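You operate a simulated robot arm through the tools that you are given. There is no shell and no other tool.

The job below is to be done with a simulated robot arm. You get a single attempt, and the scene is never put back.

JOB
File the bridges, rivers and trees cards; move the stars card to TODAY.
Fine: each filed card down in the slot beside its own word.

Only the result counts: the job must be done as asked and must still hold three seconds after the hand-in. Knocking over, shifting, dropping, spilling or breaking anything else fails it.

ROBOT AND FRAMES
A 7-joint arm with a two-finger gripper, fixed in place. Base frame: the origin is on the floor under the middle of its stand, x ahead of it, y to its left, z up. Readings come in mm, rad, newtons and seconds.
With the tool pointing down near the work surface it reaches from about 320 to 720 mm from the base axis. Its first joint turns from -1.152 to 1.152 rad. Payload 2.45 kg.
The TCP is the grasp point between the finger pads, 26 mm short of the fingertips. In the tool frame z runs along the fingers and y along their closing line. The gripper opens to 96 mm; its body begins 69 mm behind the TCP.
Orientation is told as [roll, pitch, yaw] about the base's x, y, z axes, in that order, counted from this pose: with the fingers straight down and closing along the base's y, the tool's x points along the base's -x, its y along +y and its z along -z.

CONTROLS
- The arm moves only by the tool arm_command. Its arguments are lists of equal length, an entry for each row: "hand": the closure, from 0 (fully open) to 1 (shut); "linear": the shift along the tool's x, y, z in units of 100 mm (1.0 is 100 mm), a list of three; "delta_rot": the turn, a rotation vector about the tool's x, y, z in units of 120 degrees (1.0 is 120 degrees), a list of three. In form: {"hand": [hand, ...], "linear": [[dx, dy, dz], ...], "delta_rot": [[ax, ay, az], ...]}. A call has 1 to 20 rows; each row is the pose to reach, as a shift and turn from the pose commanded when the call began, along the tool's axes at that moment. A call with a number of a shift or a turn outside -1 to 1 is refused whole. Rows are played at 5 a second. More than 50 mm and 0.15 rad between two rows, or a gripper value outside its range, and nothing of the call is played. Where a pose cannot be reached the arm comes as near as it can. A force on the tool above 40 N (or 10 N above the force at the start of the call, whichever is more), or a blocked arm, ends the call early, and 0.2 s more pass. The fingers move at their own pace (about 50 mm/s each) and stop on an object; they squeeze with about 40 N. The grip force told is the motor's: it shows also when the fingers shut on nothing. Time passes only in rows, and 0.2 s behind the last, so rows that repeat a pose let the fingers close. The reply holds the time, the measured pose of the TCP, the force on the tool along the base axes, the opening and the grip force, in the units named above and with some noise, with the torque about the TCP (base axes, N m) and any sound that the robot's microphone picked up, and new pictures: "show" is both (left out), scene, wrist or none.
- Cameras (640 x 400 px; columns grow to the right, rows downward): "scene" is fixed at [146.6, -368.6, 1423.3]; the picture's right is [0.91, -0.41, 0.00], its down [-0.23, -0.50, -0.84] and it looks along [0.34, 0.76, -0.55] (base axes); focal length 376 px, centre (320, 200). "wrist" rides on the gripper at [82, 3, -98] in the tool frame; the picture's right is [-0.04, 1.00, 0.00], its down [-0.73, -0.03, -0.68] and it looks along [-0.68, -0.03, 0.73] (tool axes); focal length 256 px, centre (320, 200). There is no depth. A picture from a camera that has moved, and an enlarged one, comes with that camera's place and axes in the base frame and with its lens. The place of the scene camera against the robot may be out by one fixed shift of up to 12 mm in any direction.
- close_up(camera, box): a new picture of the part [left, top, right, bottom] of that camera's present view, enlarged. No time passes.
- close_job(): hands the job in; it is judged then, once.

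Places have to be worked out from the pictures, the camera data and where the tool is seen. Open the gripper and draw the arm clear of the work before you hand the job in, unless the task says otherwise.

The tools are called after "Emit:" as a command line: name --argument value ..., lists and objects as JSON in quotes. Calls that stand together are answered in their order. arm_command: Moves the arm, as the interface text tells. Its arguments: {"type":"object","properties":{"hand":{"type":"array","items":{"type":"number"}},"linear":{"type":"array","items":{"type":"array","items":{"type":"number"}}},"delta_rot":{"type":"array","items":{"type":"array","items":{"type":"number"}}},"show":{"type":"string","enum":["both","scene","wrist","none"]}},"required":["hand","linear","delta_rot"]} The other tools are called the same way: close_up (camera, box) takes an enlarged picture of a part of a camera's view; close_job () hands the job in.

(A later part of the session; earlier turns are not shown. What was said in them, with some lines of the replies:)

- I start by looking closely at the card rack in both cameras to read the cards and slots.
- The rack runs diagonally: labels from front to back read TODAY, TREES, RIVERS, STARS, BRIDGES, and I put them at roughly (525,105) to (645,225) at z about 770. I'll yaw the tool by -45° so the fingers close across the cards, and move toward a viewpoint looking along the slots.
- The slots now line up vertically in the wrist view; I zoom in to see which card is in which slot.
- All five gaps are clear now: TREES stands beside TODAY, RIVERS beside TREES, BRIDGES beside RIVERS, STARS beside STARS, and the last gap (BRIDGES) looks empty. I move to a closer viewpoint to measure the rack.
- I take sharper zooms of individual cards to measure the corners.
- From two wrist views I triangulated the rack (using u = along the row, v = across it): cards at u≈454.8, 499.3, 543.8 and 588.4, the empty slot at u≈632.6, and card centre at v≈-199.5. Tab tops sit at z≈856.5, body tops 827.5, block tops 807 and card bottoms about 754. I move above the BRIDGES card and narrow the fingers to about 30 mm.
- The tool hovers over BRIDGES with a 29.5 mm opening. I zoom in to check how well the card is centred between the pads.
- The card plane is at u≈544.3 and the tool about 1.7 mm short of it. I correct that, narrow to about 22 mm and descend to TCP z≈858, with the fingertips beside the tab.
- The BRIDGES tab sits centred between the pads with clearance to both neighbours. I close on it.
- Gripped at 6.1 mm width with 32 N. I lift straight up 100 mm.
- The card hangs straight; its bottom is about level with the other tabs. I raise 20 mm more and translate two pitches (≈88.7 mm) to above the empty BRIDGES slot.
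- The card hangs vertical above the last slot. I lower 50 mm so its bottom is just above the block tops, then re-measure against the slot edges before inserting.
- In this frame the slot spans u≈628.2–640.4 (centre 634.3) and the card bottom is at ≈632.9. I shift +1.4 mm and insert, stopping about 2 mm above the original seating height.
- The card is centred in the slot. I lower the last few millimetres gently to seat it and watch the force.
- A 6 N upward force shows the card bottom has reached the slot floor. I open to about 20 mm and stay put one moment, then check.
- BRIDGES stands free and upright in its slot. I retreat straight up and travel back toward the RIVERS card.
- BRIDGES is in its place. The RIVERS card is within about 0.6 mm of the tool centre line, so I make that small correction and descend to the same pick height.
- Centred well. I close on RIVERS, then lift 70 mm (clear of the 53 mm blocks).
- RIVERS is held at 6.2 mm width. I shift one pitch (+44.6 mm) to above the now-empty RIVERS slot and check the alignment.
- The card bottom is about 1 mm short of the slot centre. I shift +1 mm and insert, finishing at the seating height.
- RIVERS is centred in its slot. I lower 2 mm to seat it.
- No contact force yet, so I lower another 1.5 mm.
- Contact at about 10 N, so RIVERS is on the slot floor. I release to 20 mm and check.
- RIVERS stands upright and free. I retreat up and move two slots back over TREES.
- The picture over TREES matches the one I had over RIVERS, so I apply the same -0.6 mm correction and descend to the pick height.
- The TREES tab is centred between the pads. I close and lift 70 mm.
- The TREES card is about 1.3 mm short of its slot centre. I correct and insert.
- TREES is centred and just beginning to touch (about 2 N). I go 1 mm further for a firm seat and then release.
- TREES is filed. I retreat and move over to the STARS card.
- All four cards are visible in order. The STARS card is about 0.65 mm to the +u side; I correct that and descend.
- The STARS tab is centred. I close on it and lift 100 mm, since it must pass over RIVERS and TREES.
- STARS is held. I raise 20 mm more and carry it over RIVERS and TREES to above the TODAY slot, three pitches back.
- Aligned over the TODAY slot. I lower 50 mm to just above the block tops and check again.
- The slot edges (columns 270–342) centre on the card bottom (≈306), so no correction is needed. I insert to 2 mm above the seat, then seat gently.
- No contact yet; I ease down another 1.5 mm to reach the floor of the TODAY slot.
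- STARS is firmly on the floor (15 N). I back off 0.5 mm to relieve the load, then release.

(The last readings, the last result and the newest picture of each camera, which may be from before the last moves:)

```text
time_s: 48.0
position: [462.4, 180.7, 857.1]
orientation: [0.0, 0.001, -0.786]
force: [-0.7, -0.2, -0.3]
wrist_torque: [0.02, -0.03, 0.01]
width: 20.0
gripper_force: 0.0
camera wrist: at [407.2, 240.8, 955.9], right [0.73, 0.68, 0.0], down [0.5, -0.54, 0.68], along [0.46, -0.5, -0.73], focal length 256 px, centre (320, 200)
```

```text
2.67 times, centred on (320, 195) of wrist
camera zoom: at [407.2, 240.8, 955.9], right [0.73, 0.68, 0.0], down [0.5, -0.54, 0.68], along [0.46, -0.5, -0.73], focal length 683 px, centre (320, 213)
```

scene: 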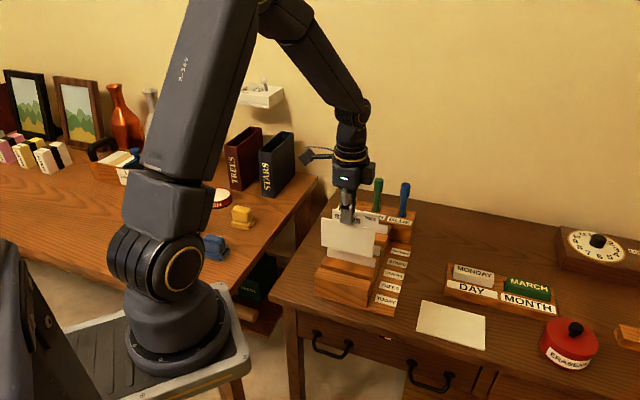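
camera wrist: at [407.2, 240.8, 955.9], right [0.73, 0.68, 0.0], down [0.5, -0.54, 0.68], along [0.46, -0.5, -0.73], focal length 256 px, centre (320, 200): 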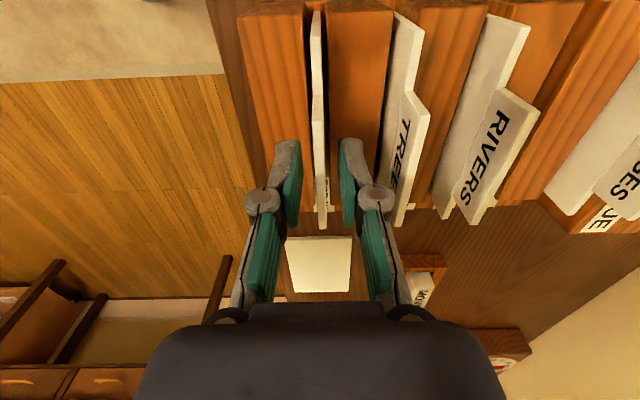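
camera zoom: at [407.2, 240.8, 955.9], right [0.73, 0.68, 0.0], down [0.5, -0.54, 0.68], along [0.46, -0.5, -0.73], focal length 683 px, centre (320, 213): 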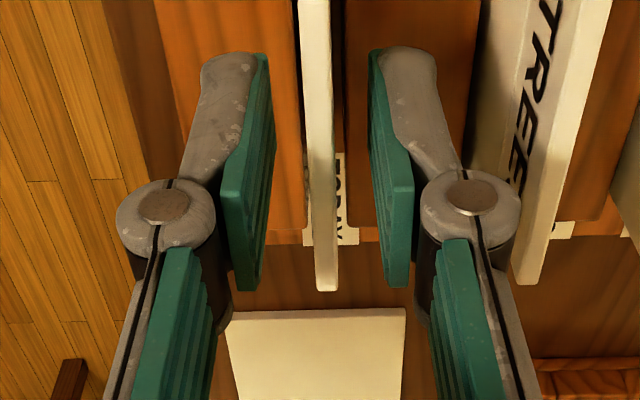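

STARS is free in the TODAY slot. I go straight up 100 mm, then away to the side to view the whole rack.

Emit:
arm_command --hand '[0.79, 0.79, 0.79, 0.79, 0.6, 0.4, 0.2, 0]' --linear '[[0, 0, -0.15], [0, 0, -0.4], [0, 0, -0.75], [0, 0, -1.0], [0.3, 0, -1.0], [0.6, 0, -1.0], [0.9, 0, -1.0], [0.9, 0, -1.0]]' --delta_rot '[[0, 0, 0], [0, 0, 0], [0, 0, 0], [0, 0, 0], [0, 0, 0], [0, 0, 0], [0, 0, 0], [0, 0, 0]]' --show "none"

Emit:
arm_command --hand '[0, 0, 0, 0]' --linear '[[0, 0.25, 0], [0, 0.5, 0], [0, 0.75, 0], [0, 0.75, 0]]' --delta_rot '[[0, 0, 0], [0, 0, 0], [0, 0, 0], [0, 0, 0]]' --show "both"

Emit:
close_up --camera "scene" --box '[296, 180, 440, 270]'

Emit:
close_up --camera "scene" --box '[296, 230, 440, 320]'

Emit:
close_up --camera "wrist" --box '[200, 20, 520, 220]'

```text
time_s: 49.8
position: [397.9, 245.2, 955.9]
orientation: [-0.001, 0.001, -0.786]
force: [0.4, 0.0, -0.8]
wrist_torque: [0.0, 0.03, -0.01]
width: 95.5
gripper_force: 0.0
```

```text
time_s: 50.8
position: [451.9, 296.8, 955.7]
orientation: [-0.001, -0.001, -0.786]
force: [-0.1, -0.1, 0.8]
wrist_torque: [0.0, 0.02, 0.0]
width: 96.1
gripper_force: 0.0
camera wrist: at [396.4, 357.5, 1055.0], right [0.73, 0.68, 0.0], down [0.5, -0.54, 0.68], along [0.46, -0.5, -0.73], focal length 256 px, centre (320, 200)
```

scene: 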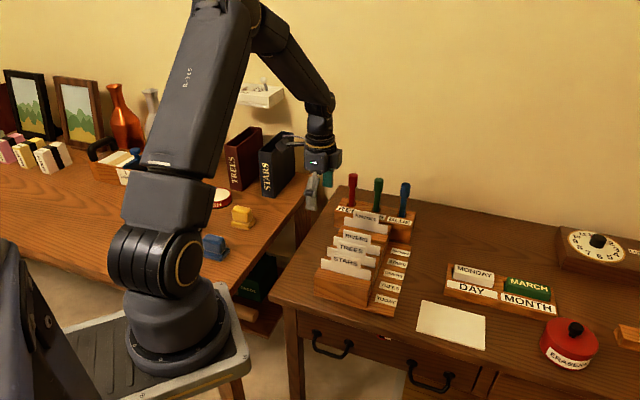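
wrist: 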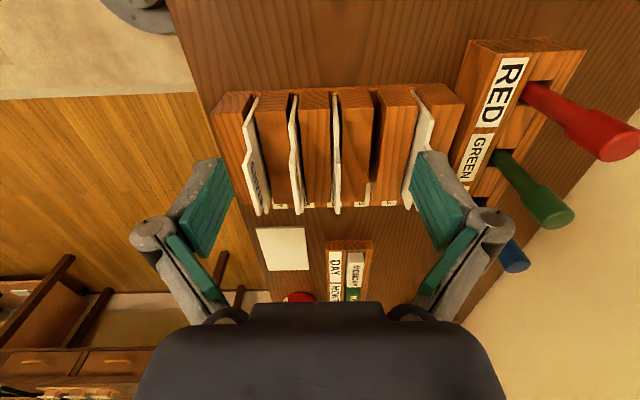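

```text
4.44 times, centred on (368, 225) of scene
camera zoom: at [146.6, -368.6, 1423.3], right [0.91, -0.41, 0.0], down [-0.23, -0.5, -0.84], along [0.34, 0.76, -0.55], focal length 1670 px, centre (107, 89)
```

zoom: 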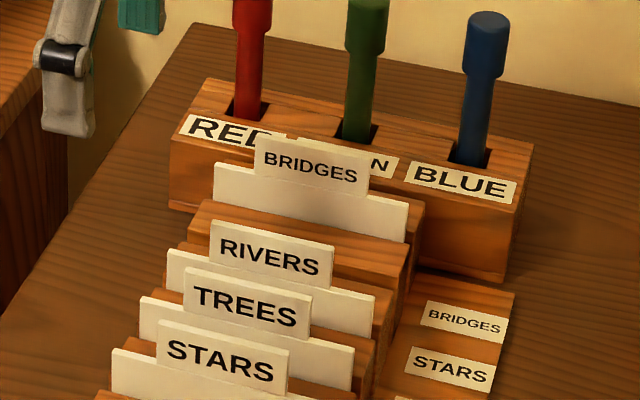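

```text
4.44 times, centred on (368, 275) of scene
camera zoom: at [146.6, -368.6, 1423.3], right [0.91, -0.41, 0.0], down [-0.23, -0.5, -0.84], along [0.34, 0.76, -0.55], focal length 1670 px, centre (107, -133)
```

zoom: 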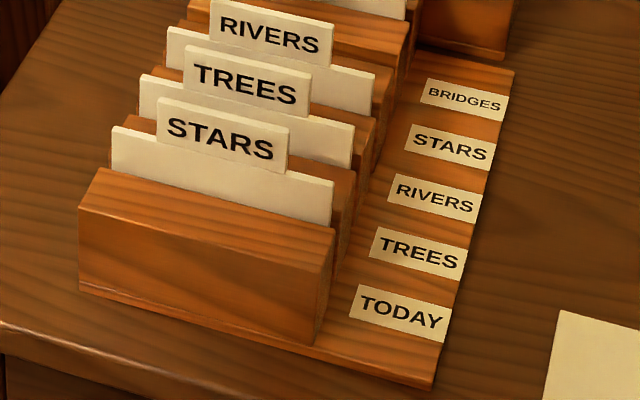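

```text
2.00 times, centred on (360, 120) of wrist
camera zoom: at [396.4, 357.5, 1055.0], right [0.73, 0.68, 0.0], down [0.5, -0.54, 0.68], along [0.46, -0.5, -0.73], focal length 512 px, centre (240, 360)
```

zoom: 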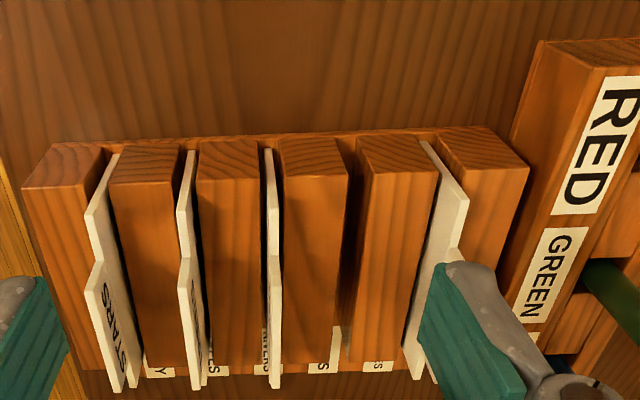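

Final layout is right: STARS at TODAY, TREES at TREES, RIVERS at RIVERS, the STARS slot empty, BRIDGES at BRIDGES, and the marker stand and rack unmoved. I draw the open gripper further up and away before handing in.

Emit:
arm_command --hand '[0, 0, 0, 0, 0]' --linear '[[0, 0, -0.3], [0.2, -0.1, -0.6], [0.4, -0.2, -0.8], [0.5, -0.3, -0.9], [0.5, -0.3, -0.9]]' --delta_rot '[[0, 0, 0], [0, 0, 0], [0, 0, 0], [0, 0, 0], [0, 0, 0]]' --show "both"

Emit:
close_up --camera "scene" --box '[296, 180, 456, 280]'

Emit:
close_up --camera "wrist" --box '[240, 0, 560, 200]'

```text
time_s: 52.0
position: [394.6, 311.8, 1046.6]
orientation: [0.0, 0.001, -0.786]
force: [-0.1, -0.4, 0.9]
wrist_torque: [0.0, 0.02, -0.02]
width: 96.3
gripper_force: 0.1
camera wrist: at [339.5, 371.7, 1145.6], right [0.73, 0.68, 0.0], down [0.5, -0.54, 0.68], along [0.46, -0.5, -0.73], focal length 256 px, centre (320, 200)
```

scene: 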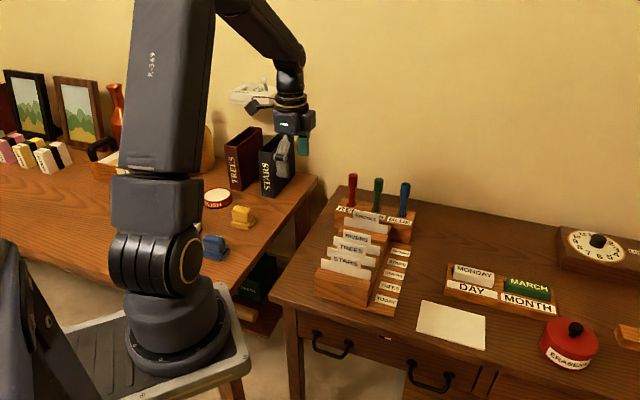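
wrist: 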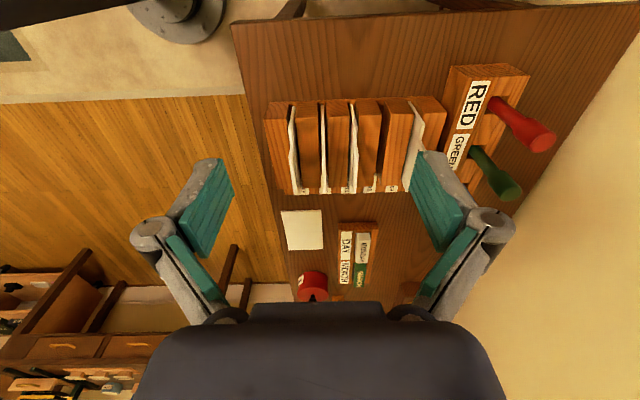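

```text
4.00 times, centred on (376, 230) of scene
camera zoom: at [146.6, -368.6, 1423.3], right [0.91, -0.41, 0.0], down [-0.23, -0.5, -0.84], along [0.34, 0.76, -0.55], focal length 1503 px, centre (96, 80)
```

zoom: 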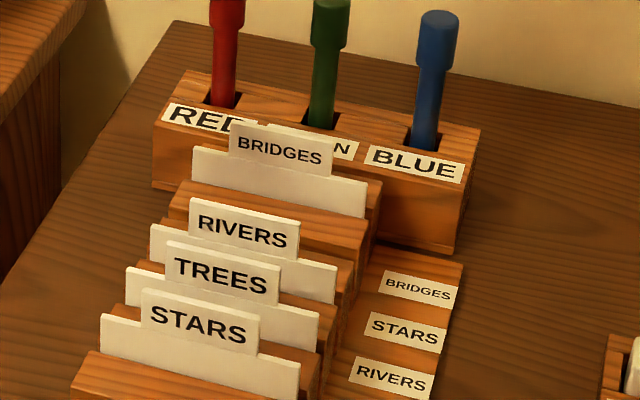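

```text
2.00 times, centred on (400, 100) of wrist
camera zoom: at [339.5, 371.7, 1145.6], right [0.73, 0.68, 0.0], down [0.5, -0.54, 0.68], along [0.46, -0.5, -0.73], focal length 512 px, centre (160, 400)
```

zoom: 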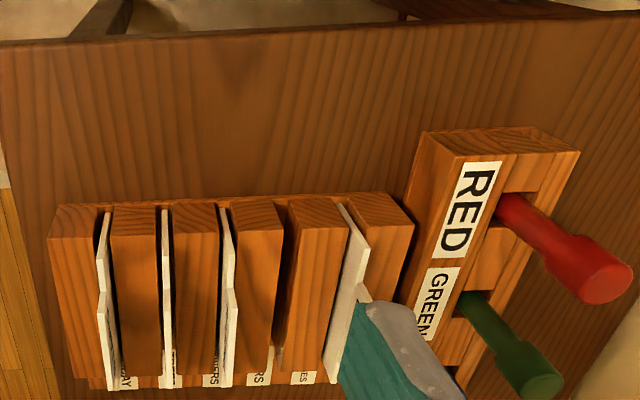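

All four cards stand down in the right slots, nothing else has moved, and the open gripper is well clear. I hand the job in.

Emit:
close_job

```text
The job is handed in.
```

The job is handed in. The bridges, rivers and trees cards are each in the slot beside their own word, and the stars card is in TODAY.

- **Cards:** All four cards are down on the floor of their slots and standing upright. The STARS slot is now empty.
- **Surroundings:** In the final pictures nothing else looks knocked or moved, including the marker stand behind the rack.
- **Arm:** The gripper is open and drawn up and away from the rack.

The hand-in reply did not say whether the job passed.
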